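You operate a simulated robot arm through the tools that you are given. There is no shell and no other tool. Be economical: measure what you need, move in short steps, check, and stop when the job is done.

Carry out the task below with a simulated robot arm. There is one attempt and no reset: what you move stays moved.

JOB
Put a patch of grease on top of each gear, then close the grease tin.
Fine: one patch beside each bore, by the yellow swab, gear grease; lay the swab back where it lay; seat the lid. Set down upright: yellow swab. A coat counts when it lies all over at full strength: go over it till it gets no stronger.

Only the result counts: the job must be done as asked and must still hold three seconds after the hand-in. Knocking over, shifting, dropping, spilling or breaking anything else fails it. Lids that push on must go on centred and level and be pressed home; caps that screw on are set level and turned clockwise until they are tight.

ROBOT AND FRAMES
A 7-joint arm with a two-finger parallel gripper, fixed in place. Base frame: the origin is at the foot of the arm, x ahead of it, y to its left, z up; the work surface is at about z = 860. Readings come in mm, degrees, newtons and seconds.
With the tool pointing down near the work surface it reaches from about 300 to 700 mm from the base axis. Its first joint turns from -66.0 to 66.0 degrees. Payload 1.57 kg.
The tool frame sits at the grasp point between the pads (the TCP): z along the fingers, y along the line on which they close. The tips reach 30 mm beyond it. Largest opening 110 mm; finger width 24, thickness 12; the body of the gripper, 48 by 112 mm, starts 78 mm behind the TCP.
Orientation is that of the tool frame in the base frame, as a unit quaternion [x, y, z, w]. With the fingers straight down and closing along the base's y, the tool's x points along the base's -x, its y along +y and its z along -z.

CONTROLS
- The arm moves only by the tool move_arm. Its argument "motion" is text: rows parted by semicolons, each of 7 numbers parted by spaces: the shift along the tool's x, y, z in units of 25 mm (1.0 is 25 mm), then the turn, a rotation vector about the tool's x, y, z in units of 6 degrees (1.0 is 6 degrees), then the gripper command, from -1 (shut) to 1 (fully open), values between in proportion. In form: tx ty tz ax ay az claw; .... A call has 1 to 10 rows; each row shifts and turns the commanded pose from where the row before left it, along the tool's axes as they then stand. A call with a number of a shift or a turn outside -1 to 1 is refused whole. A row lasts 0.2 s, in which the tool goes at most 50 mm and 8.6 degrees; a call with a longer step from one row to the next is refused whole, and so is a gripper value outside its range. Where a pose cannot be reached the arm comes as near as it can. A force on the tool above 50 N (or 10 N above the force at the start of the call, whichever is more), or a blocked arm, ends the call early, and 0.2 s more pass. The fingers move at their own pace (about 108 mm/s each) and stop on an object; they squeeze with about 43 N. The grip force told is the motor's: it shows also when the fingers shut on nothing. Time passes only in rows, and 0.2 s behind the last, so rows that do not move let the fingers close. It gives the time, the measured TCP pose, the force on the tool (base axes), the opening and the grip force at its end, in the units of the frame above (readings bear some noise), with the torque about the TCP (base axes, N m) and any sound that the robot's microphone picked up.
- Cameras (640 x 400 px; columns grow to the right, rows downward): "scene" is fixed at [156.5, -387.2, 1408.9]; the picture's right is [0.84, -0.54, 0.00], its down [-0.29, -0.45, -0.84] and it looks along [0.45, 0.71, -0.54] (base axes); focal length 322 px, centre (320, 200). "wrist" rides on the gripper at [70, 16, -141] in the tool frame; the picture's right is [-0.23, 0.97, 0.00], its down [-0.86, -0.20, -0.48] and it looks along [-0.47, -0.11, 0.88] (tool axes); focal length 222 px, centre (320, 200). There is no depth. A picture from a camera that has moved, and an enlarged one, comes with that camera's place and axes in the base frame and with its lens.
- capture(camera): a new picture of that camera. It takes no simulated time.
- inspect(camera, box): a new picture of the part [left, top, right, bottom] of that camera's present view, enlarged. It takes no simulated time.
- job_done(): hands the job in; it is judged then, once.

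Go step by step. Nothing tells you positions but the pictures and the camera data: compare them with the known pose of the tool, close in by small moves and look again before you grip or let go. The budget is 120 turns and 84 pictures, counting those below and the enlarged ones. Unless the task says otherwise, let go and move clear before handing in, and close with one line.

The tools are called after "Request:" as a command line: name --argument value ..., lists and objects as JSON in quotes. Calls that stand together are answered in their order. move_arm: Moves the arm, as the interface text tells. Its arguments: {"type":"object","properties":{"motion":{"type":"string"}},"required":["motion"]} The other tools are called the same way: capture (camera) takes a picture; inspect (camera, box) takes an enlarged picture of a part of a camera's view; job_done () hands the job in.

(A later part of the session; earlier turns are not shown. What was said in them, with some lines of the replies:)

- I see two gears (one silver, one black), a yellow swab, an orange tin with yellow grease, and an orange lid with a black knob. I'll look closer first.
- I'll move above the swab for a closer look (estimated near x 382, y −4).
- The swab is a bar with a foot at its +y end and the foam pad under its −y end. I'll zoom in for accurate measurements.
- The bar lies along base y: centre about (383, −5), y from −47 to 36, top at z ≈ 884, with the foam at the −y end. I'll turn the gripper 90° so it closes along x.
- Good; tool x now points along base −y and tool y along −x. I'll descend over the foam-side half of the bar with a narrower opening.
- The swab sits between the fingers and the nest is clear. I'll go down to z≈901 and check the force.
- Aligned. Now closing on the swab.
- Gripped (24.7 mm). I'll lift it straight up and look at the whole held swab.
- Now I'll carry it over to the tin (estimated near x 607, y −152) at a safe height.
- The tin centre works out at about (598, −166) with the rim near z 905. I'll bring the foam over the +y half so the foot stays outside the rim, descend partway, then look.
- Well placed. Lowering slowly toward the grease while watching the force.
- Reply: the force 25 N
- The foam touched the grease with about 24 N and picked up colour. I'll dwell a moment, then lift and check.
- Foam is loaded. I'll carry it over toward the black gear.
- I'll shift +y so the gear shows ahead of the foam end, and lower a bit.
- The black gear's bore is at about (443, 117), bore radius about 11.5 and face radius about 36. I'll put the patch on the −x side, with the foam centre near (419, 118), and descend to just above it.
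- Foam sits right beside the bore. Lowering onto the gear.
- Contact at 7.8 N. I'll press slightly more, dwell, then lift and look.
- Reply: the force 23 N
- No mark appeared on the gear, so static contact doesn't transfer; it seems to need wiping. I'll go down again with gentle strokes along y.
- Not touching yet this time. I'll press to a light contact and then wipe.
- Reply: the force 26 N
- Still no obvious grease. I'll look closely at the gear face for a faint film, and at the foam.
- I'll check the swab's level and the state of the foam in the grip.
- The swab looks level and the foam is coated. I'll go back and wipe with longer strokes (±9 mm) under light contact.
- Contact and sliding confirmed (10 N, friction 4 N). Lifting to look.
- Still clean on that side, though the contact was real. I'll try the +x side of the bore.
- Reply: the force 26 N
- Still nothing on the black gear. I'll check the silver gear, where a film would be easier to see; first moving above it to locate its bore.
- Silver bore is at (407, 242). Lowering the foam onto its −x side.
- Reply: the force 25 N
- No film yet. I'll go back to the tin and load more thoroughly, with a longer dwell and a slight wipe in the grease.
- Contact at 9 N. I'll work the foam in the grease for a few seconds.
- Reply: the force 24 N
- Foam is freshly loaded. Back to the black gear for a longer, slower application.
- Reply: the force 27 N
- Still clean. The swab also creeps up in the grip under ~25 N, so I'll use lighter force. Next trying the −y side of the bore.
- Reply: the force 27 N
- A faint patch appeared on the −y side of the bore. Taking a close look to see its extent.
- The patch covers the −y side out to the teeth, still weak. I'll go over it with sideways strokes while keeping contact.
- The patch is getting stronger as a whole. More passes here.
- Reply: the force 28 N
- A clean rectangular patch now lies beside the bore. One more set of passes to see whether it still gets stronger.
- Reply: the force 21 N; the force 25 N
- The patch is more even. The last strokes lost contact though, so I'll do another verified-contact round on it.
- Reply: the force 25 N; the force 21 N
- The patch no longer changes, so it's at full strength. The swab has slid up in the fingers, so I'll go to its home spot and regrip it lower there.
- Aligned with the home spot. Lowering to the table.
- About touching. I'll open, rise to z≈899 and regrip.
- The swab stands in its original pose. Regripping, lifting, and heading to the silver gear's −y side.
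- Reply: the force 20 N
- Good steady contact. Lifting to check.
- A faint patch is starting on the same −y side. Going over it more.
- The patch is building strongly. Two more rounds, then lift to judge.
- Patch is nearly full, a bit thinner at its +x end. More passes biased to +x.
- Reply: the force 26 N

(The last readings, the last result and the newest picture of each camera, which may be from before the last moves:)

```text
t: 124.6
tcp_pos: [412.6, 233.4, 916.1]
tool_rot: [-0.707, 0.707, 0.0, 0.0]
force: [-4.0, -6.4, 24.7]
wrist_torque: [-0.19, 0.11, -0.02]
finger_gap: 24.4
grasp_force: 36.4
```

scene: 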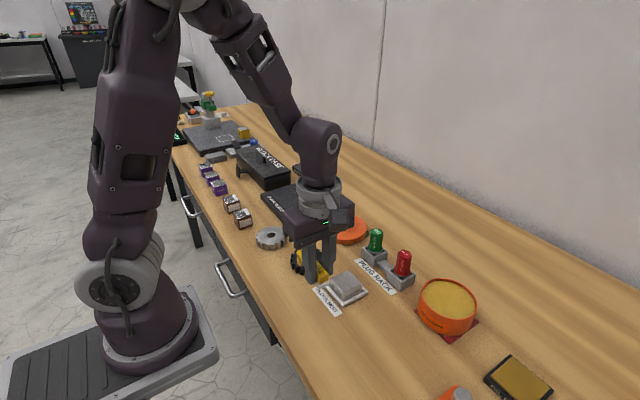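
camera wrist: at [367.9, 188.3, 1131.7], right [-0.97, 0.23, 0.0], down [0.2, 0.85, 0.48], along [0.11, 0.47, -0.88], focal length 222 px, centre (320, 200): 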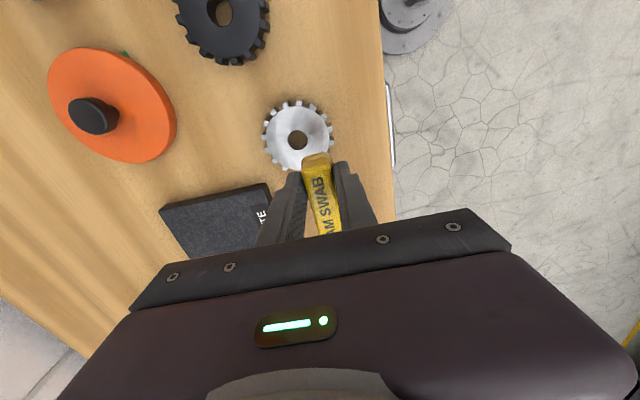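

Request:
move_arm --motion "0 -0.16 0 0 0 0 -1;0 -0.16 0 0 0 0 -1;0 -0.16 0 0 0 0 -1;0 0.16 0 0 0 0 -1;0 0.16 0.01 0 0 0 -1;0 0.16 0 0 0 0 -1;0 0.16 0 0 0 0 -1;0 0.16 0 0 0 0 -1;0 -0.16 0.01 0 0 0 -1;0 -0.16 0 0 0 0 -1"

Request:
move_arm --motion "0 -0.16 0.02 0 0 0 -1;0 -0.16 0 0 0 0 -1;0 -0.16 0.01 0 0 0 -1;0 0.16 0 0 0 0 -1;0 0.16 0.01 0 0 0 -1;0 0.16 0 0 0 0 -1;0 0.16 0 0 0 0 -1;0 0.16 0 0 0 0 -1;0 -0.16 0.01 0 0 0 -1;0 -0.16 0 0 0 0 -1"

Request:
move_arm --motion "0 0.1 -0.6 0 0 0 -1;-0.8 0.1 -0.8 0 0 0 -1;-1 0 -0.6 0 0 0 -1;-0.4 0 0 0 0 0 -1;0 0 0 0 0 0 -1"

Request:
inspect --camera "wrist" --box '[260, 60, 380, 160]'

```text
t: 126.8
tcp_pos: [412.3, 234.7, 915.5]
tool_rot: [0.707, -0.707, 0.0, 0.0]
force: [-7.9, 0.7, 22.2]
wrist_torque: [0.09, 0.19, 0.03]
finger_gap: 25.0
grasp_force: 36.7
```

```text
t: 129.0
tcp_pos: [412.6, 234.3, 913.9]
tool_rot: [0.707, -0.707, 0.0, 0.001]
force: [-6.2, -2.1, 16.4]
wrist_torque: [-0.1, 0.21, 0.0]
finger_gap: 24.3
grasp_force: 36.1
```

```text
t: 130.2
tcp_pos: [406.8, 289.1, 963.8]
tool_rot: [-0.706, 0.708, 0.001, -0.001]
force: [0.4, 0.2, -0.1]
wrist_torque: [0.0, 0.04, -0.03]
finger_gap: 24.6
grasp_force: 36.5
```

```text
4.00 times, centred on (320, 110) of wrist
camera zoom: at [390.9, 218.4, 1104.6], right [-0.97, 0.23, 0.0], down [0.2, 0.85, 0.48], along [0.11, 0.47, -0.88], focal length 888 px, centre (320, 560)
```

zoom: 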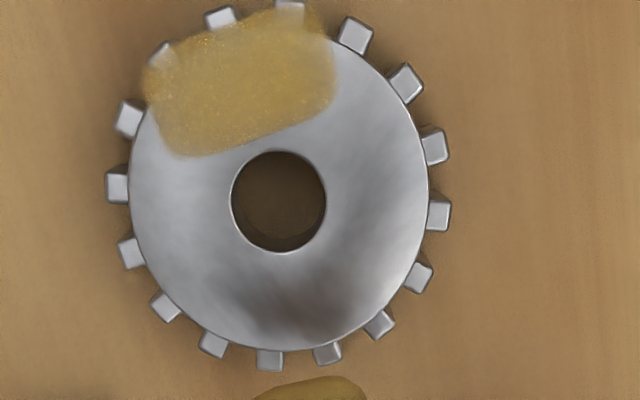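

Request:
inspect --camera "scene" --box '[245, 215, 335, 280]'

```text
6.15 times, centred on (290, 248) of scene
camera zoom: at [156.5, -387.2, 1408.9], right [0.84, -0.54, 0.0], down [-0.29, -0.45, -0.84], along [0.45, 0.71, -0.54], focal length 1980 px, centre (505, -92)
```

zoom: 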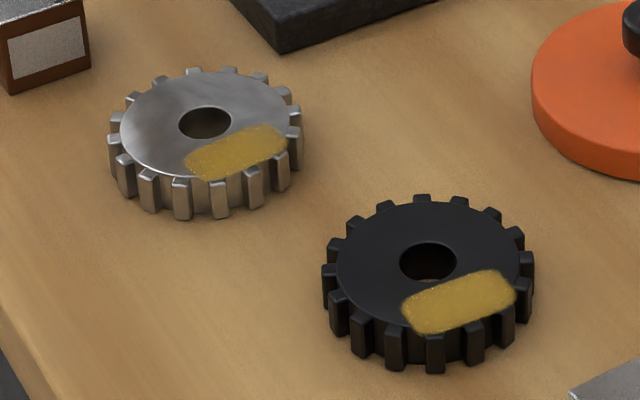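

The silver patch looks slightly thinner than the black one. One more wide round there.

Request:
move_arm --motion "0.8 0 0 0 0 0 -1;0.8 0 0 0 0 0 -1;0.66 0 0.4 0 0 0 -1;0 0 0.8 0 0 0 -1;0 0 0.76 0 0 0 -1;0 0 0.04 0 0 0 -1;0 0 0 0 0 0 -1"

```text
t: 131.8
tcp_pos: [406.1, 233.6, 914.6]
tool_rot: [-0.707, 0.707, 0.0, 0.0]
force: [-7.3, -4.0, 24.8]
wrist_torque: [-0.11, 0.24, 0.02]
finger_gap: 24.6
grasp_force: 36.5
```

Request:
move_arm --motion "0 -0.2 0 0 0 0 -1;0 -0.2 0 0 0 0 -1;0 -0.2 0 0 0 0 -1;0 0.2 0 0 0 0 -1;0 0.2 0.01 0 0 0 -1;0 0.2 0 0 0 0 -1;0 0.2 0 0 0 0 -1;0 0.2 0 0 0 0 -1;0 -0.2 0.01 0 0 0 -1;0 -0.2 0 0 0 0 -1"

Request:
move_arm --motion "0 -0.2 0.01 0 0 0 -1;0 -0.2 0 0 0 0 -1;0 -0.2 0.01 0 0 0 -1;0 0.2 0 0 0 0 -1;0 0.2 0.01 0 0 0 -1;0 0.2 0 0 0 0 -1;0 0.2 0 0 0 0 -1;0 0.2 0 0 0 0 -1;0 -0.2 0.01 0 0 0 -1;0 -0.2 0 0 0 0 -1"

Request:
move_arm --motion "0 0 -0.6 0 0 0 -1;-0.8 0 -0.8 0 0 0 -1;-1 0 -0.6 0 0 0 -1;-0.4 0 0 0 0 0 -1;0 0 0 0 0 0 -1"

Request:
inspect --camera "scene" --box '[245, 215, 335, 280]'

```text
t: 134.0
tcp_pos: [407.9, 231.9, 914.9]
tool_rot: [0.707, -0.707, 0.0, 0.0]
force: [0.1, -0.3, -0.8]
wrist_torque: [0.0, 0.03, 0.0]
finger_gap: 24.7
grasp_force: 35.9
```

```text
t: 136.2
tcp_pos: [407.8, 232.7, 912.3]
tool_rot: [-0.707, 0.707, 0.0, 0.0]
force: [-7.3, 1.4, 19.8]
wrist_torque: [0.09, 0.21, 0.01]
finger_gap: 24.9
grasp_force: 36.6
```

```text
t: 137.4
tcp_pos: [408.4, 288.2, 963.1]
tool_rot: [0.707, -0.707, 0.0, 0.0]
force: [0.2, 0.1, -0.5]
wrist_torque: [-0.01, 0.03, -0.03]
finger_gap: 24.8
grasp_force: 36.0
```

```text
6.15 times, centred on (290, 248) of scene
camera zoom: at [156.5, -387.2, 1408.9], right [0.84, -0.54, 0.0], down [-0.29, -0.45, -0.84], along [0.45, 0.71, -0.54], focal length 1980 px, centre (505, -92)
```

zoom: 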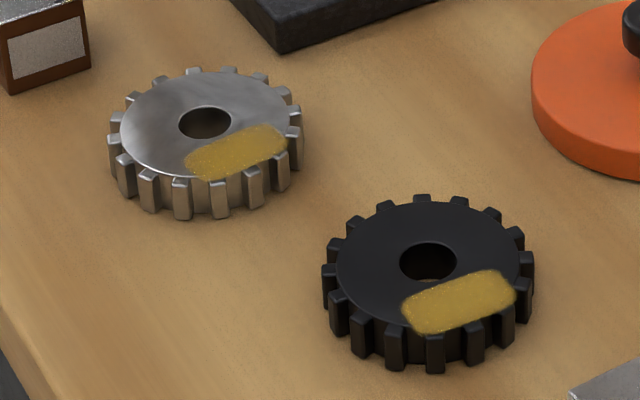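

Request:
inspect --camera "wrist" --box '[275, 55, 355, 115]'

```text
6.67 times, centred on (315, 85) of wrist
camera zoom: at [391.6, 217.6, 1103.7], right [-0.97, 0.23, 0.0], down [0.2, 0.85, 0.48], along [0.11, 0.47, -0.88], focal length 1481 px, centre (353, 967)
```

zoom: 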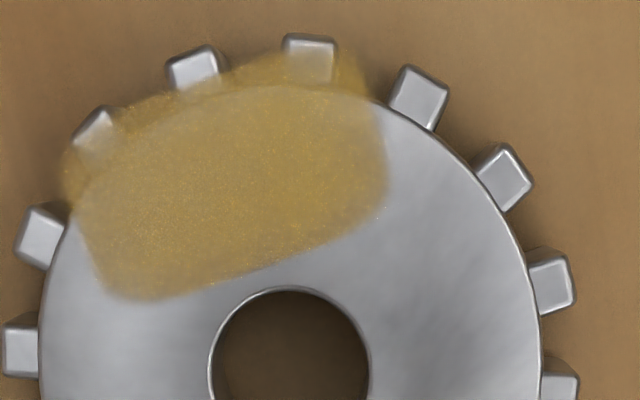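

The outer strip over the edge looks thinner, since the foot limits how far the foam reaches. I'll tilt the swab 5° foam-down so the foot clears the gear, and cover that strip.

Request:
move_arm --motion "0.5 0 -0.2 0 -0.83 0 -1;0.8 0 0 0 0 0 -1;0.8 0 0 0 0 0 -1;0.6 0 0.5 0 0 0 -1;0 0 0.8 0 0 0 -1;0 0 0.6 0 0 0 -1;0 0 0 0 0 0 -1"

Request:
inspect --camera "scene" --box '[240, 200, 310, 260]'

```text
t: 139.0
tcp_pos: [408.2, 224.6, 916.2]
tool_rot: [0.707, -0.706, -0.031, -0.032]
force: [-0.4, -0.9, -0.8]
wrist_torque: [-0.02, 0.02, 0.02]
finger_gap: 24.6
grasp_force: 35.7
```

```text
6.67 times, centred on (275, 230) of scene
camera zoom: at [156.5, -387.2, 1408.9], right [0.84, -0.54, 0.0], down [-0.29, -0.45, -0.84], along [0.45, 0.71, -0.54], focal length 2145 px, centre (620, 0)
```

zoom: 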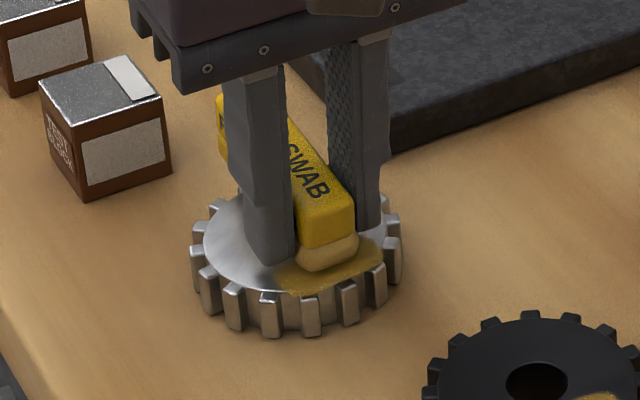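

Request:
move_arm --motion "0.2 0 0.04 0 0 0 -1;0 0 0 0 0 0 -1"

```text
t: 139.6
tcp_pos: [407.0, 220.5, 915.8]
tool_rot: [-0.706, 0.706, 0.031, 0.03]
force: [0.1, 0.0, 0.2]
wrist_torque: [0.02, -0.01, 0.0]
finger_gap: 24.7
grasp_force: 36.4
```

Request:
move_arm --motion "0 0 0.06 0 0 0 -1;0 0 0 0 0 0 -1"

```text
t: 140.2
tcp_pos: [407.3, 220.6, 913.2]
tool_rot: [0.706, -0.706, -0.031, -0.032]
force: [-1.2, -2.5, 22.0]
wrist_torque: [-0.49, 0.03, 0.0]
finger_gap: 24.7
grasp_force: 36.5
```

Request:
move_arm --motion "0 -0.2 -0.02 0 0 0 -1;0 -0.2 0 0 0 0 -1;0 -0.2 0 0 0 0 -1;0 0.2 0 0 0 0 -1;0 0.2 0.01 0 0 0 -1;0 0.2 0 0 0 0 -1;0 0.2 0 0 0 0 -1;0 0.2 0.01 0 0 0 -1;0 -0.2 0 0 0 0 -1;0 -0.2 0 0 0 0 -1"

Request:
move_arm --motion "0 -0.2 0.01 0 0 0 -1;0 -0.2 0 0 0 0 -1;0 -0.2 0 0 0 0 -1;0 0.2 0 0 0 0 -1;0 0.2 0.01 0 0 0 -1;0 0.2 0 0 0 0 -1;0 0.2 0 0 0 0 -1;0 0.2 0.01 0 0 0 -1;0 -0.2 0 0 0 0 -1;0 -0.2 0 0 0 0 -1"

Request:
move_arm --motion "0 0 -0.6 0 0 0 -1;-0.8 0 -0.8 0 0 0 -1;-1 0 -0.6 0 0 0 -1;-0.8 0 0 0 0 0 -1;0 0 0 0 0.83 0 -1;0 0 0 0 0 0 -1"

Request:
inspect --camera "wrist" --box '[275, 55, 355, 115]'

```text
t: 142.4
tcp_pos: [407.0, 220.0, 914.2]
tool_rot: [-0.706, 0.707, 0.031, 0.03]
force: [-6.8, -3.0, 16.0]
wrist_torque: [-0.38, 0.19, -0.1]
finger_gap: 24.6
grasp_force: 36.4
```

```text
t: 144.6
tcp_pos: [406.2, 220.3, 913.4]
tool_rot: [-0.706, 0.707, 0.03, 0.029]
force: [-6.8, -2.4, 16.8]
wrist_torque: [-0.37, 0.12, -0.13]
finger_gap: 24.5
grasp_force: 36.4
```

```text
t: 146.0
tcp_pos: [408.0, 280.4, 968.0]
tool_rot: [0.707, -0.707, 0.0, 0.0]
force: [-0.6, -0.5, 0.5]
wrist_torque: [-0.01, 0.01, -0.01]
finger_gap: 24.7
grasp_force: 36.8
```

```text
6.67 times, centred on (315, 85) of wrist
camera zoom: at [391.6, 209.7, 1109.0], right [-0.97, 0.23, 0.0], down [0.2, 0.86, 0.48], along [0.11, 0.47, -0.88], focal length 1481 px, centre (353, 967)
```

zoom: 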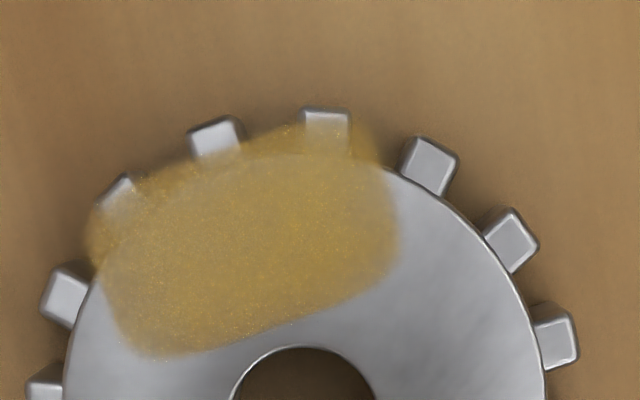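

Saturated and uniform. Now returning the swab to its place.

Request:
move_arm --motion "0.8 0.1 -0.4 0 0 0 -1;1 0.1 0 0 0 0 -1;1 0.1 0 0 0 0 -1;1 0.1 0 0 0 0 -1;1 0.1 0 0 0 0 -1;1 0.1 0 0 0 0 -1;1 0.1 0 0 0 0 -1;1 0.1 0 0 0 0 -1;1 0.1 0 0 0 0 -1;1 0.1 0 0 0 0 -1"

Request:
move_arm --motion "1 0 0 0 0 0 -1;1 0 0 0 0 0 -1;0.6 0 0.4 0 0 0 -1;0 0 0.8 0 0 0 -1;0 0 0.8 0 0 0 -1;0 0 0 0 0 0 -1"

Request:
inspect --camera "wrist" --box '[240, 110, 400, 240]'

```text
t: 148.2
tcp_pos: [383.9, 36.8, 976.9]
tool_rot: [-0.707, 0.707, 0.0, 0.0]
force: [-0.1, 0.5, -0.8]
wrist_torque: [-0.02, -0.02, 0.03]
finger_gap: 24.6
grasp_force: 35.7
```

```text
t: 149.6
tcp_pos: [382.9, -28.8, 928.0]
tool_rot: [0.707, -0.707, 0.0, -0.001]
force: [0.3, -0.5, 0.4]
wrist_torque: [-0.02, 0.02, -0.02]
finger_gap: 24.6
grasp_force: 36.1
```

```text
3.08 times, centred on (320, 175) of wrist
camera zoom: at [366.1, -100.2, 1068.0], right [-0.97, 0.23, 0.0], down [0.2, 0.86, 0.48], along [0.11, 0.47, -0.88], focal length 684 px, centre (320, 277)
```

zoom: 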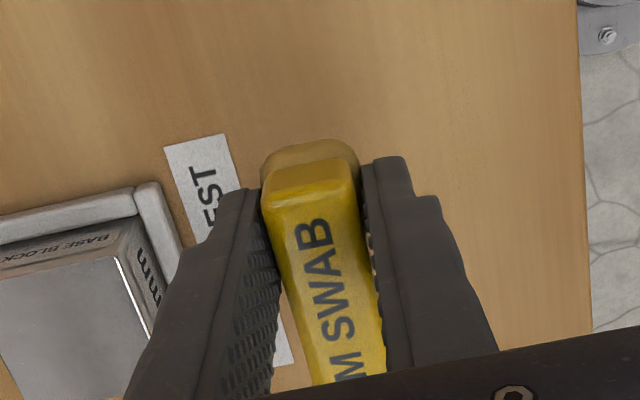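

Position matches the original grasp. Lowering.

Request:
move_arm --motion "0 0 0.8 0 0 0 -1;0 0 0.4 0 0 0 -1;0 0 0.12 0 0 0 -1;0 0 0 0 0 0 -1"

Request:
move_arm --motion "0 0 0.04 0 0 0 -1;0 0 0 0 0 0 -1"

```text
t: 150.6
tcp_pos: [382.0, -29.3, 896.4]
tool_rot: [0.707, -0.707, 0.0, 0.0]
force: [0.3, 1.2, -0.9]
wrist_torque: [-0.03, 0.02, -0.01]
finger_gap: 24.9
grasp_force: 36.1
```

```text
t: 151.2
tcp_pos: [381.9, -30.1, 893.1]
tool_rot: [-0.707, 0.708, 0.0, 0.0]
force: [0.2, -0.5, -0.3]
wrist_torque: [0.01, 0.01, 0.01]
finger_gap: 24.7
grasp_force: 36.2
```

Request:
move_arm --motion "0 0 0.04 0 0 0 -1;0 0 0 0 0 0 -1"

Request:
move_arm --motion "0 0 0.03 0 0 0 -1;0 0 0 0 0 0 -1"

```text
t: 151.8
tcp_pos: [382.5, -28.9, 893.5]
tool_rot: [-0.707, 0.708, -0.001, 0.0]
force: [0.1, -0.9, -1.0]
wrist_torque: [-0.03, -0.01, -0.02]
finger_gap: 24.7
grasp_force: 36.6
```

```text
t: 152.4
tcp_pos: [382.4, -28.5, 893.4]
tool_rot: [-0.707, 0.707, 0.0, 0.0]
force: [0.1, -0.5, 0.1]
wrist_torque: [-0.05, -0.04, 0.0]
finger_gap: 24.9
grasp_force: 36.4
```

Request:
move_arm --motion "0 0 0.04 0 0 0 -1;0 0 0 0 0 0 -1"

Request:
inspect --camera "scene" --box '[290, 270, 350, 325]'

```text
t: 153.0
tcp_pos: [382.0, -29.7, 891.2]
tool_rot: [0.707, -0.707, 0.0, 0.0]
force: [0.7, -1.0, 5.4]
wrist_torque: [0.36, 0.02, -0.02]
finger_gap: 24.7
grasp_force: 36.5
```

```text
7.27 times, centred on (320, 298) of scene
camera zoom: at [156.4, -387.2, 1408.9], right [0.84, -0.54, 0.0], down [-0.29, -0.45, -0.84], along [0.45, 0.71, -0.54], focal length 2340 px, centre (320, -509)
```

zoom: 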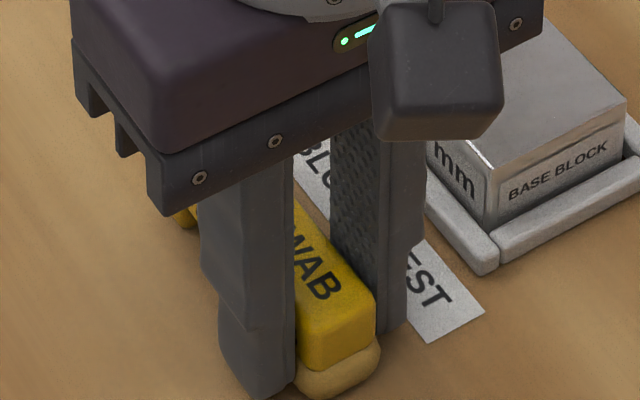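

Touching (foot first). Releasing and rising clear.

Request:
move_arm --motion "0 0 -0.01 0 0 0 -0.45;0 0 0 0 0 0 -0.3;0 0 0 0 0 0 -0.13;0 0 0 0 0 0 -0.13;0 0 -0.5 0 0 0 -0.13;0 0 -0.9 0 0 0 -0.13;0 0 -0.9 0 0 0 0;0 0 -0.9 0 0 0 0;0 0 -0.9 0 0 0 0"

Request:
capture --camera "wrist"

```text
t: 155.0
tcp_pos: [382.6, -29.1, 994.0]
tool_rot: [-0.707, 0.707, 0.0, 0.0]
force: [0.4, 0.4, -0.1]
wrist_torque: [0.02, -0.01, -0.02]
finger_gap: 54.9
grasp_force: 0.2
```

```text
11 pictures are left
camera wrist: at [365.6, -101.4, 1135.2], right [-0.97, 0.23, 0.0], down [0.2, 0.86, 0.48], along [0.11, 0.47, -0.88], focal length 222 px, centre (320, 200)
```

wrist: 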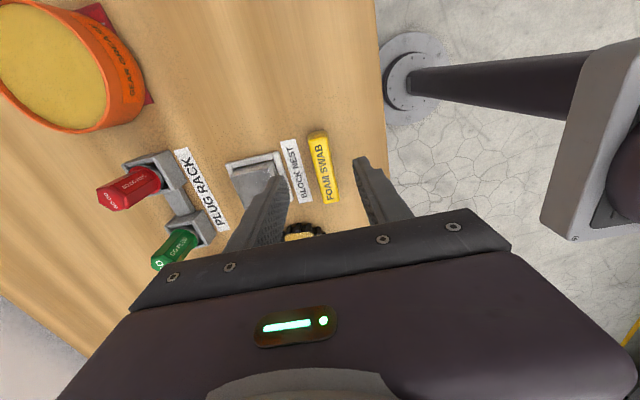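

Swab back in place and standing. Now to the lid (estimated near x 576, y 155).

Request:
move_arm --motion "-0.74 -0.77 0 0 0 0 0;-0.74 -0.77 0 0 0 0 0;-0.74 -0.77 0 0 0 0 0;-0.74 -0.77 0 0 0 0 0;-0.74 -0.77 0 0 0 0 0;-0.74 -0.77 0 0 0 0 0;-0.74 -0.77 0 0 0 0 0;-0.74 -0.77 0 0 0 0 0;-0.74 -0.77 0 0 0 0 0;-0.74 -0.77 0 0 0 0 0"

Request:
capture --camera "wrist"

```text
t: 157.2
tcp_pos: [574.4, 156.5, 994.3]
tool_rot: [0.707, -0.707, 0.0, 0.001]
force: [0.6, -0.7, 0.2]
wrist_torque: [-0.01, -0.02, -0.03]
finger_gap: 55.1
grasp_force: 0.0
```

```text
10 pictures are left
camera wrist: at [558.9, 85.4, 1134.5], right [-0.97, 0.23, 0.0], down [0.2, 0.86, 0.48], along [0.11, 0.47, -0.88], focal length 222 px, centre (320, 200)
```

wrist: 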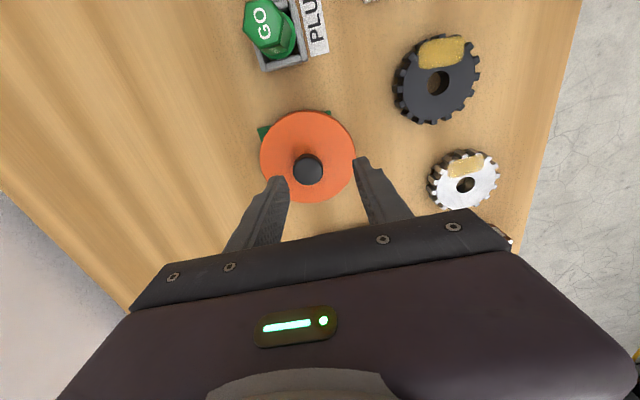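

Lid centre works out at about (591, 162), knob about 31 mm across. Moving over it and descending partway.

Request:
move_arm --motion "-0.22 -0.62 0 0 0 0 0.05;0 0 0.8 0 0 0 0.05;0 0 0.8 0 0 0 0.05;0 0 0 0 0 0 0.05"

Request:
inspect --camera "wrist" --box '[230, 100, 410, 250]'

```text
t: 158.2
tcp_pos: [590.5, 162.7, 951.9]
tool_rot: [0.707, -0.707, 0.0, 0.0]
force: [-0.5, 0.2, 0.7]
wrist_torque: [-0.03, 0.03, 0.02]
finger_gap: 57.8
grasp_force: 0.0
```

```text
2.67 times, centred on (320, 175) of wrist
camera zoom: at [573.7, 91.4, 1094.0], right [-0.97, 0.23, 0.0], down [0.2, 0.86, 0.48], along [0.11, 0.47, -0.88], focal length 592 px, centre (320, 267)
```

zoom: 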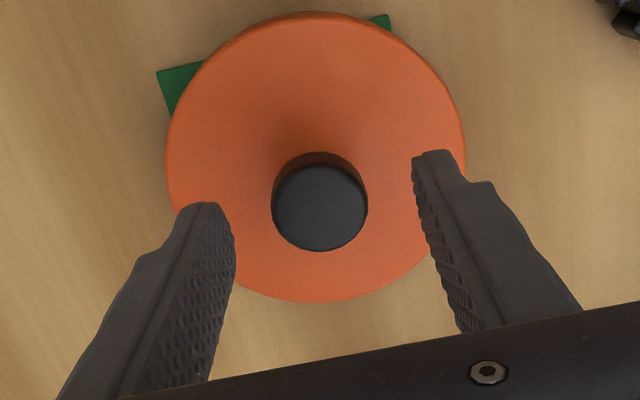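

Knob is centred between the fingers. Descending to z≈917 and closing.

Request:
move_arm --motion "-0.04 -0.03 0.8 0 0 0 0.05;0 0 0.4 0 0 0 0.05;0 0 0.2 0 0 0 0.05;0 0 0 0 0 0 0.05"

Request:
inspect --camera "scene" --box '[310, 190, 400, 260]'

```text
t: 159.2
tcp_pos: [591.4, 163.7, 919.8]
tool_rot: [0.707, -0.707, 0.0, 0.001]
force: [0.6, 0.8, 0.3]
wrist_torque: [0.0, 0.02, 0.03]
finger_gap: 58.1
grasp_force: 0.1
```

```text
5.71 times, centred on (355, 225) of scene
camera zoom: at [156.5, -387.2, 1408.9], right [0.84, -0.54, 0.0], down [-0.29, -0.45, -0.84], along [0.45, 0.71, -0.54], focal length 1838 px, centre (120, 57)
```

zoom: 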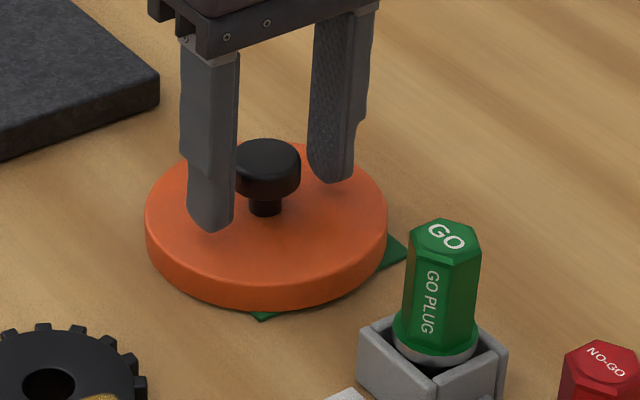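

Fingers straddle the knob cap. Closing.

Request:
move_arm --motion "0 0 0.04 0 0 0 -0.2;0 0 0 0 0 0 -0.4;0 0 0 0 0 0 -1;0 0 0 0 0 0 -1;0 0 0 0 0 0 -1"

Request:
move_arm --motion "0 0 -0.2 0 0 0 -1;0 0 -0.6 0 0 0 -1;0 0 -0.9 0 0 0 -1;0 0 -0.9 0 0 0 -1;0 0 -0.9 0 0 0 -1;0 0 -0.5 0 0 0 -1;0 0 0 0 0 0 -1"

Request:
capture --camera "wrist"

```text
t: 160.4
tcp_pos: [591.7, 163.5, 918.3]
tool_rot: [0.707, -0.707, 0.001, 0.0]
force: [1.3, 0.5, 3.0]
wrist_torque: [0.08, -0.18, -0.02]
finger_gap: 31.3
grasp_force: 40.6
```

```text
t: 162.0
tcp_pos: [591.8, 161.2, 1018.1]
tool_rot: [-0.707, 0.707, 0.0, 0.0]
force: [0.5, 0.9, -1.2]
wrist_torque: [0.01, -0.02, 0.03]
finger_gap: 31.1
grasp_force: 40.1
```

```text
7 pictures are left
camera wrist: at [574.4, 91.2, 1158.8], right [-0.97, 0.23, 0.0], down [0.2, 0.86, 0.48], along [0.11, 0.47, -0.88], focal length 222 px, centre (320, 200)
```

wrist: 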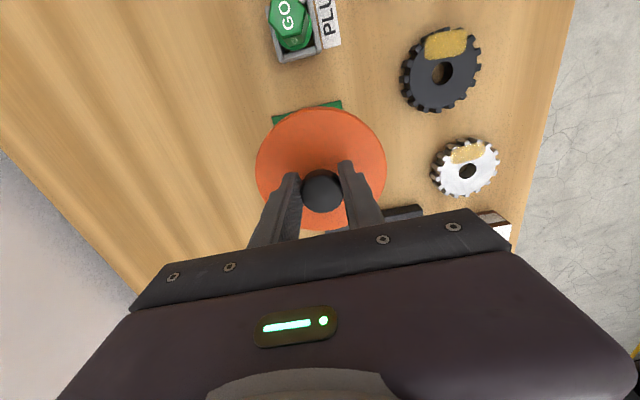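

Lid is gripped and hanging level. Carrying it over the tin at a safe height.

Request:
move_arm --motion "0.6 0 -0.8 0 0 0 -1;0.9 0 0 0 0 0 -1;1 0 0 0 0 0 -1;1 0 0 0 0 0 -1;1 0 0 0 0 0 -1;1 0 0 0 0 0 -1;1 0 0 0 0 0 -1;1 0 0 0 0 0 -1;1 0 0 0 0 0 -1;1 -0.1 0 0 0 0 -1"

Request:
move_arm --motion "1 -0.1 0 0 0 0 -1;1 -0.08 0 0 0 0 -1;1 0 0 0 0 0 -1;0.5 0 0.5 0 0 0 -1;0 0 0.8 0 0 0 -1;0 0 0 0 0 0 -1"

Request:
inspect --camera "wrist" --box '[220, 60, 420, 260]'

```text
t: 164.2
tcp_pos: [591.9, -76.2, 1035.5]
tool_rot: [0.709, -0.706, 0.001, 0.0]
force: [-0.4, 0.2, -0.1]
wrist_torque: [0.03, -0.01, -0.02]
finger_gap: 31.2
grasp_force: 39.9
```

```text
t: 165.6
tcp_pos: [598.2, -163.6, 1004.5]
tool_rot: [-0.707, 0.707, 0.0, 0.001]
force: [0.2, 1.8, -0.3]
wrist_torque: [-0.03, 0.01, 0.0]
finger_gap: 30.7
grasp_force: 40.0
```

```text
2.00 times, centred on (320, 160) of wrist
camera zoom: at [581.6, -234.1, 1145.8], right [-0.97, 0.23, 0.0], down [0.2, 0.85, 0.48], along [0.11, 0.47, -0.88], focal length 444 px, centre (320, 280)
```

zoom: 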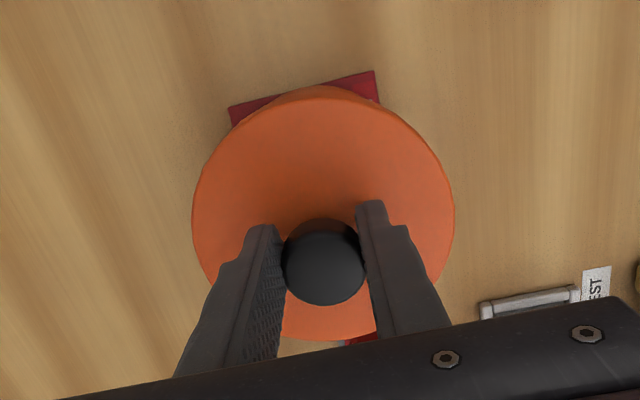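

Request:
move_arm --motion "0 0 0.8 0 0 0 -1;0 0 0.3 0 0 0 -1;0 0 0 0 0 0 -1"

Request:
inspect --camera "scene" --box '[400, 240, 500, 350]'

Request:
inspect --camera "wrist" --box '[220, 80, 420, 220]'

```text
t: 166.4
tcp_pos: [597.7, -162.7, 976.7]
tool_rot: [0.708, -0.706, 0.0, 0.001]
force: [-0.3, -0.1, 0.4]
wrist_torque: [0.01, 0.03, 0.04]
finger_gap: 30.9
grasp_force: 40.2
```

```text
3.64 times, centred on (450, 295) of scene
camera zoom: at [156.5, -387.2, 1408.9], right [0.84, -0.54, 0.0], down [-0.29, -0.45, -0.84], along [0.45, 0.71, -0.54], focal length 1170 px, centre (-153, -146)
```

zoom: 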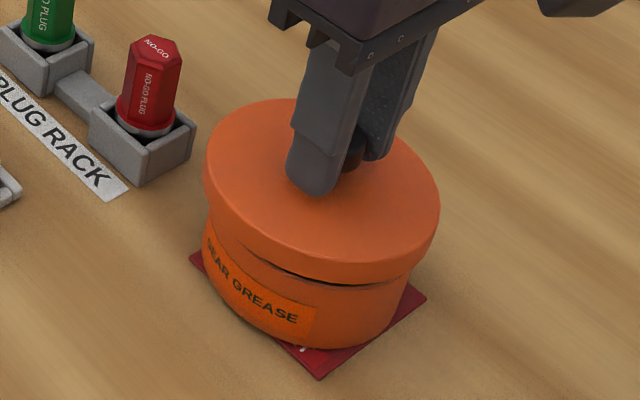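

```text
2.86 times, centred on (320, 150) of wrist
camera zoom: at [581.3, -233.4, 1118.1], right [-0.97, 0.23, 0.0], down [0.2, 0.86, 0.48], along [0.11, 0.47, -0.88], focal length 635 px, centre (320, 343)
```

zoom: 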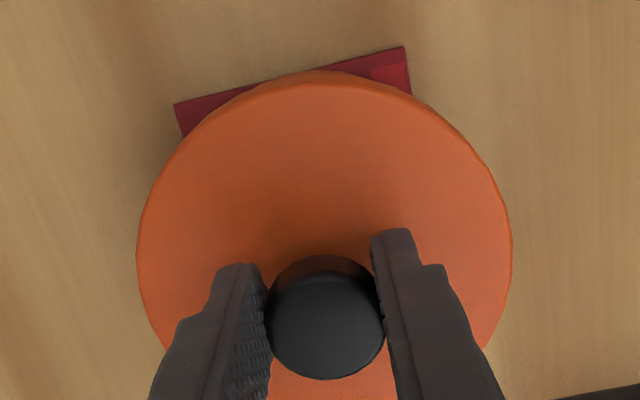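

In both views the lid is centred over the tin to within about a millimetre. Lowering gently until contact.

Request:
move_arm --motion "0.02 0 0.2 0 0 0 -1;0 0 0.1 0 0 0 -1;0 0 0 0 0 0 -1"

```text
t: 167.2
tcp_pos: [597.5, -163.4, 970.2]
tool_rot: [0.708, -0.707, 0.0, 0.0]
force: [1.0, 0.4, 0.0]
wrist_torque: [-0.01, 0.0, 0.0]
finger_gap: 31.2
grasp_force: 39.9
```

Request:
move_arm --motion "0 0 0.1 0 0 0 -1;0 0 0.06 0 0 0 -1;0 0 0 0 0 0 -1"

```text
t: 168.0
tcp_pos: [598.0, -163.3, 965.1]
tool_rot: [-0.707, 0.707, 0.0, 0.001]
force: [0.1, -0.4, -1.0]
wrist_torque: [0.01, 0.01, -0.04]
finger_gap: 31.0
grasp_force: 39.4
```

Request:
move_arm --motion "0 0 0.08 0 0 0 -1;0 0 0.06 0 0 0 -1;0 0 0 0 0 0 -1"

```text
t: 168.8
tcp_pos: [598.0, -162.6, 962.9]
tool_rot: [-0.707, 0.707, 0.001, -0.001]
force: [0.2, -0.7, -0.4]
wrist_torque: [0.0, -0.01, 0.0]
finger_gap: 31.2
grasp_force: 40.5
```

Request:
move_arm --motion "0 0 0.08 0 0 0 -1;0 0 0.04 0 0 0 -1;0 0 0 0 0 0 -1"

```text
t: 169.6
tcp_pos: [597.2, -164.1, 960.8]
tool_rot: [0.707, -0.707, 0.001, 0.0]
force: [0.5, 0.2, 0.5]
wrist_torque: [0.0, -0.01, 0.01]
finger_gap: 30.8
grasp_force: 39.8
```

Request:
move_arm --motion "0 0 0.08 0 0 0 -1;0 0 0.04 0 0 0 -1;0 0 0 0 0 0 -1"

Request:
move_arm --motion "0 0 0.04 0 0 0 -1;0 0 0.04 0 0 0 -1;0 0 0 0 0 0 -1"

```text
t: 170.4
tcp_pos: [598.3, -163.9, 958.2]
tool_rot: [-0.707, 0.707, 0.0, 0.0]
force: [0.7, 0.0, -0.3]
wrist_torque: [0.0, 0.01, -0.01]
finger_gap: 31.0
grasp_force: 39.8
```

```text
t: 171.2
tcp_pos: [597.7, -163.5, 954.8]
tool_rot: [-0.707, 0.707, 0.0, 0.001]
force: [1.1, 2.0, 17.5]
wrist_torque: [1.07, -0.01, -0.01]
finger_gap: 31.0
grasp_force: 40.3
```

First contact at 17 N, on the +y side. Checking the picture.

Request:
inspect --camera "scene" --box '[405, 245, 495, 340]'

```text
4.21 times, centred on (450, 292) of scene
camera zoom: at [156.2, -387.1, 1408.9], right [0.84, -0.54, 0.0], down [-0.29, -0.45, -0.84], along [0.45, 0.71, -0.54], focal length 1355 px, centre (-227, -190)
```

zoom: 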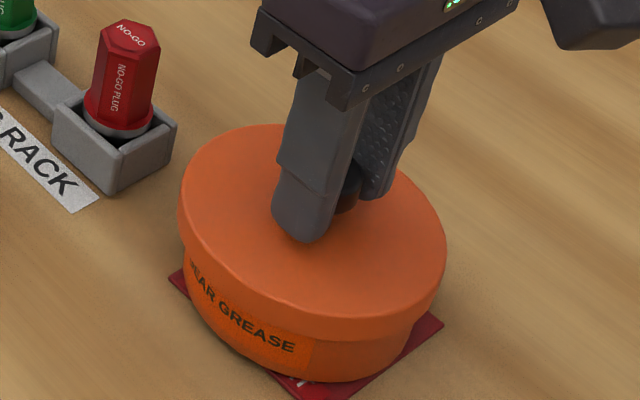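

The skirt is around the rim and evenly inset left and right. Pressing further down in small steps.

Request:
move_arm --motion "0 0 0.04 0 0 0 -1;0 0 0 0 0 0 -1"

```text
t: 171.8
tcp_pos: [597.9, -163.6, 954.6]
tool_rot: [0.708, -0.707, 0.001, 0.0]
force: [-0.8, 0.3, 20.4]
wrist_torque: [0.96, 0.01, 0.05]
finger_gap: 31.1
grasp_force: 39.9
```

Request:
move_arm --motion "0 0 0.05 0 0 0 -1;0 0 0 0 0 0 -1"

```text
t: 172.4
tcp_pos: [598.1, -164.0, 954.4]
tool_rot: [-0.707, 0.707, -0.001, -0.001]
force: [-3.0, -4.4, 28.0]
wrist_torque: [0.17, -0.07, 0.16]
finger_gap: 31.2
grasp_force: 39.7
```

Torque has levelled out, so the contact is now even all round. Pressing harder.

Request:
move_arm --motion "0 0 0.05 0 0 0 -1;0 0 0 0 0 0 -1"

Request:
move_arm --motion "0 0 0.05 0 0 0 -1;0 0 0 0 0 0 -1"

```text
t: 173.0
tcp_pos: [598.0, -164.1, 952.9]
tool_rot: [0.707, -0.707, 0.001, 0.0]
force: [2.1, -6.8, 26.5]
wrist_torque: [-0.09, -0.02, 0.03]
finger_gap: 31.3
grasp_force: 40.4
```

```text
t: 173.6
tcp_pos: [596.4, -163.2, 951.3]
tool_rot: [0.707, -0.707, 0.001, 0.0]
force: [1.2, -6.5, 26.6]
wrist_torque: [0.06, 0.0, -0.01]
finger_gap: 31.1
grasp_force: 39.6
```

Force has plateaued at ~26 N, so the fingers may be slipping on the knob. I'll release and push straight down on the knob top with closed fingers.

Request:
move_arm --motion "0 0 -0.06 0 0 0 -0.5;0 0 0 0 0 0 -0.2;0 0 0 0 0 0 0;0 0 0 0 0 0 0;0 0 -0.9 0 0 0 0;0 0 -0.9 0 0 0 0;0 0 -0.4 0 0 0 -0.5;0 0 0 0 0 0 -1;0 0 0 0 0 0 -1;0 0 0 0 0 0 -1"

Request:
inspect --camera "scene" --box '[395, 220, 495, 340]'

```text
t: 175.8
tcp_pos: [597.7, -163.9, 1008.1]
tool_rot: [-0.707, 0.707, 0.0, -0.001]
force: [0.5, 0.3, 0.6]
wrist_torque: [0.01, 0.01, -0.02]
finger_gap: 0.0
grasp_force: 21.3
```

```text
3.33 times, centred on (445, 280) of scene
camera zoom: at [156.5, -387.2, 1408.9], right [0.84, -0.54, 0.0], down [-0.29, -0.45, -0.84], along [0.45, 0.71, -0.54], focal length 1072 px, centre (-97, -67)
```

zoom: 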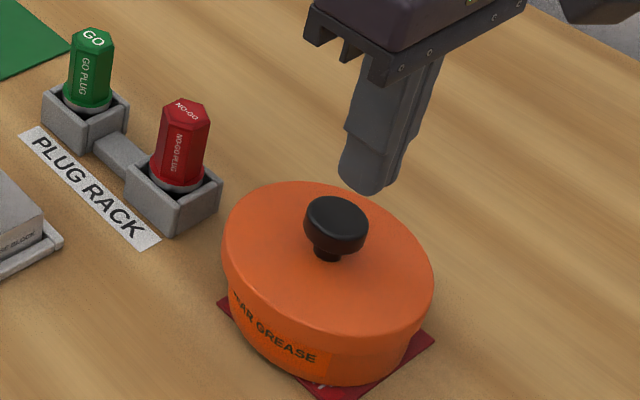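

Lid sits level on the tin. Pushing down on the knob with the closed fingers.

Request:
move_arm --motion "0.08 0 0.5 0 0 0 -1;0 0 0.3 0 0 0 -1;0 0 0.1 0 0 0 -1;0 0 0 0 0 0 -1"

```text
t: 176.8
tcp_pos: [598.0, -164.4, 984.4]
tool_rot: [0.707, -0.707, 0.0, 0.0]
force: [-0.3, 0.0, -1.3]
wrist_torque: [0.01, 0.01, 0.01]
finger_gap: 0.1
grasp_force: 20.9
```

Request:
move_arm --motion "0 0 0.06 0 0 0 -1;0 0 0.06 0 0 0 -1;0 0 0.06 0 0 0 -1;0 0 0.06 0 0 0 -1;0 0 0 0 0 0 -1"

```text
t: 178.0
tcp_pos: [597.8, -164.7, 978.4]
tool_rot: [0.707, -0.707, 0.0, 0.0]
force: [0.5, -0.7, 1.0]
wrist_torque: [-0.03, 0.0, 0.0]
finger_gap: 0.2
grasp_force: 21.7
```

Request:
move_arm --motion "0 0 0.06 0 0 0 -1;0 0 0.06 0 0 0 -1;0 0 0.04 0 0 0 -1;0 0 0 0 0 0 -1"

```text
t: 179.0
tcp_pos: [598.6, -164.6, 977.1]
tool_rot: [0.708, -0.706, 0.002, 0.0]
force: [-4.3, 2.8, 37.3]
wrist_torque: [0.21, 0.11, 0.03]
finger_gap: 0.2
grasp_force: 21.5
```

Request:
move_arm --motion "0 0 0.04 0 0 0 -1;0 0 0 0 0 0 -1;0 0 0 0 0 0 -1"

Request:
move_arm --motion "0 0 0.06 0 0 0 -1;0 0 0 0 0 0 -1;0 0 0 0 0 0 -1"

```text
t: 179.4
tcp_pos: [598.2, -166.0, 977.1]
tool_rot: [0.708, -0.706, 0.003, -0.002]
force: [-1.9, 0.2, 12.0]
wrist_torque: [0.08, 0.05, 0.06]
finger_gap: 0.0
grasp_force: 21.7
stopped in row 2: the force on the tool passed its limit at 53 N (the readings are from after the stop); the commanded pose is now the measured one
```

```text
t: 180.2
tcp_pos: [598.4, -164.8, 976.0]
tool_rot: [-0.707, 0.707, -0.005, 0.003]
force: [-4.7, 2.5, 47.8]
wrist_torque: [0.25, 0.17, 0.09]
finger_gap: 0.0
grasp_force: 21.6
```

Pressed to about 50 N with no further travel, so the lid is home. Retreating and checking.

Request:
move_arm --motion "0 0 -0.3 0 0 0 -1;0 0 -0.9 0 0 0 -1;0 0 -0.9 0 0 0 -1;0 0 -0.9 0 0 0 -1;0 0 -0.9 0 0 0 -1;-0.8 0.4 -0.5 0 0 0 -1;-0.8 0.4 0 0 0 0 -1;-0.8 0.4 0 0 0 0 -1;-0.8 0.4 0 0 0 0 -1"

Request:
inspect --camera "scene" --box '[400, 240, 500, 340]'

```text
t: 182.2
tcp_pos: [556.4, -86.3, 1085.2]
tool_rot: [-0.707, 0.707, -0.002, 0.001]
force: [-0.5, 0.4, -0.1]
wrist_torque: [-0.03, -0.02, -0.02]
finger_gap: 0.0
grasp_force: 21.1
```

```text
4.00 times, centred on (450, 290) of scene
camera zoom: at [156.5, -387.2, 1408.9], right [0.84, -0.54, 0.0], down [-0.29, -0.45, -0.84], along [0.45, 0.71, -0.54], focal length 1287 px, centre (-200, -160)
```

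zoom: 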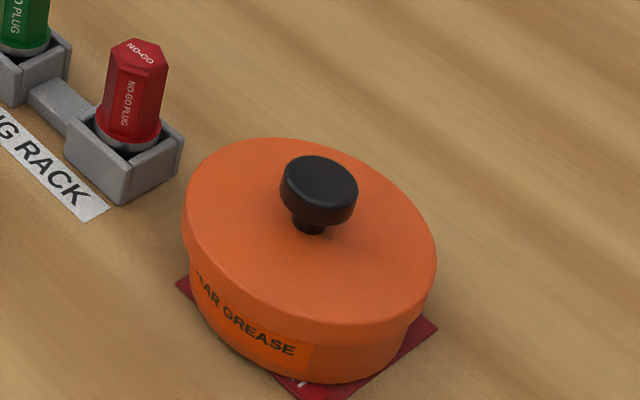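

The lid looks level and seated. One last overall check.

Request:
capture --camera "scene"

Request:
inspect --camera "scene" --box '[240, 210, 370, 330]'

```text
0 pictures are left
```

scene: 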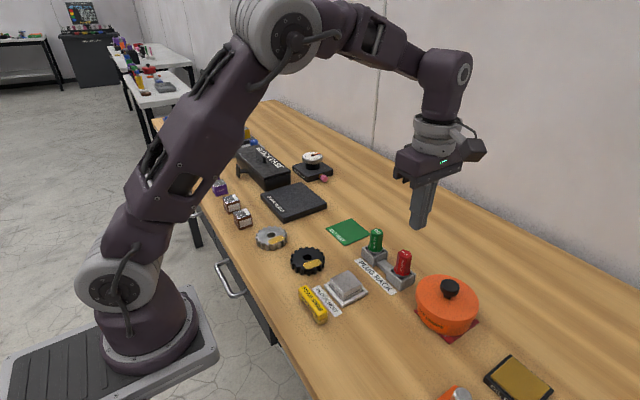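

```text
refused: no pictures are left
```

Everything is in place: both gears carry a patch, the swab stands where it lay, the lid is on the tin, and the arm is clear. Handing in.

Request:
job_done

```text
The job is handed in.
```

I put a grease patch beside the bore on the −y side of each gear, set the swab back upright where it lay, and pressed the lid onto the tin until it gave no further. I ran out of pictures, so there's no final close-up. In the last overall view nothing else looks moved.
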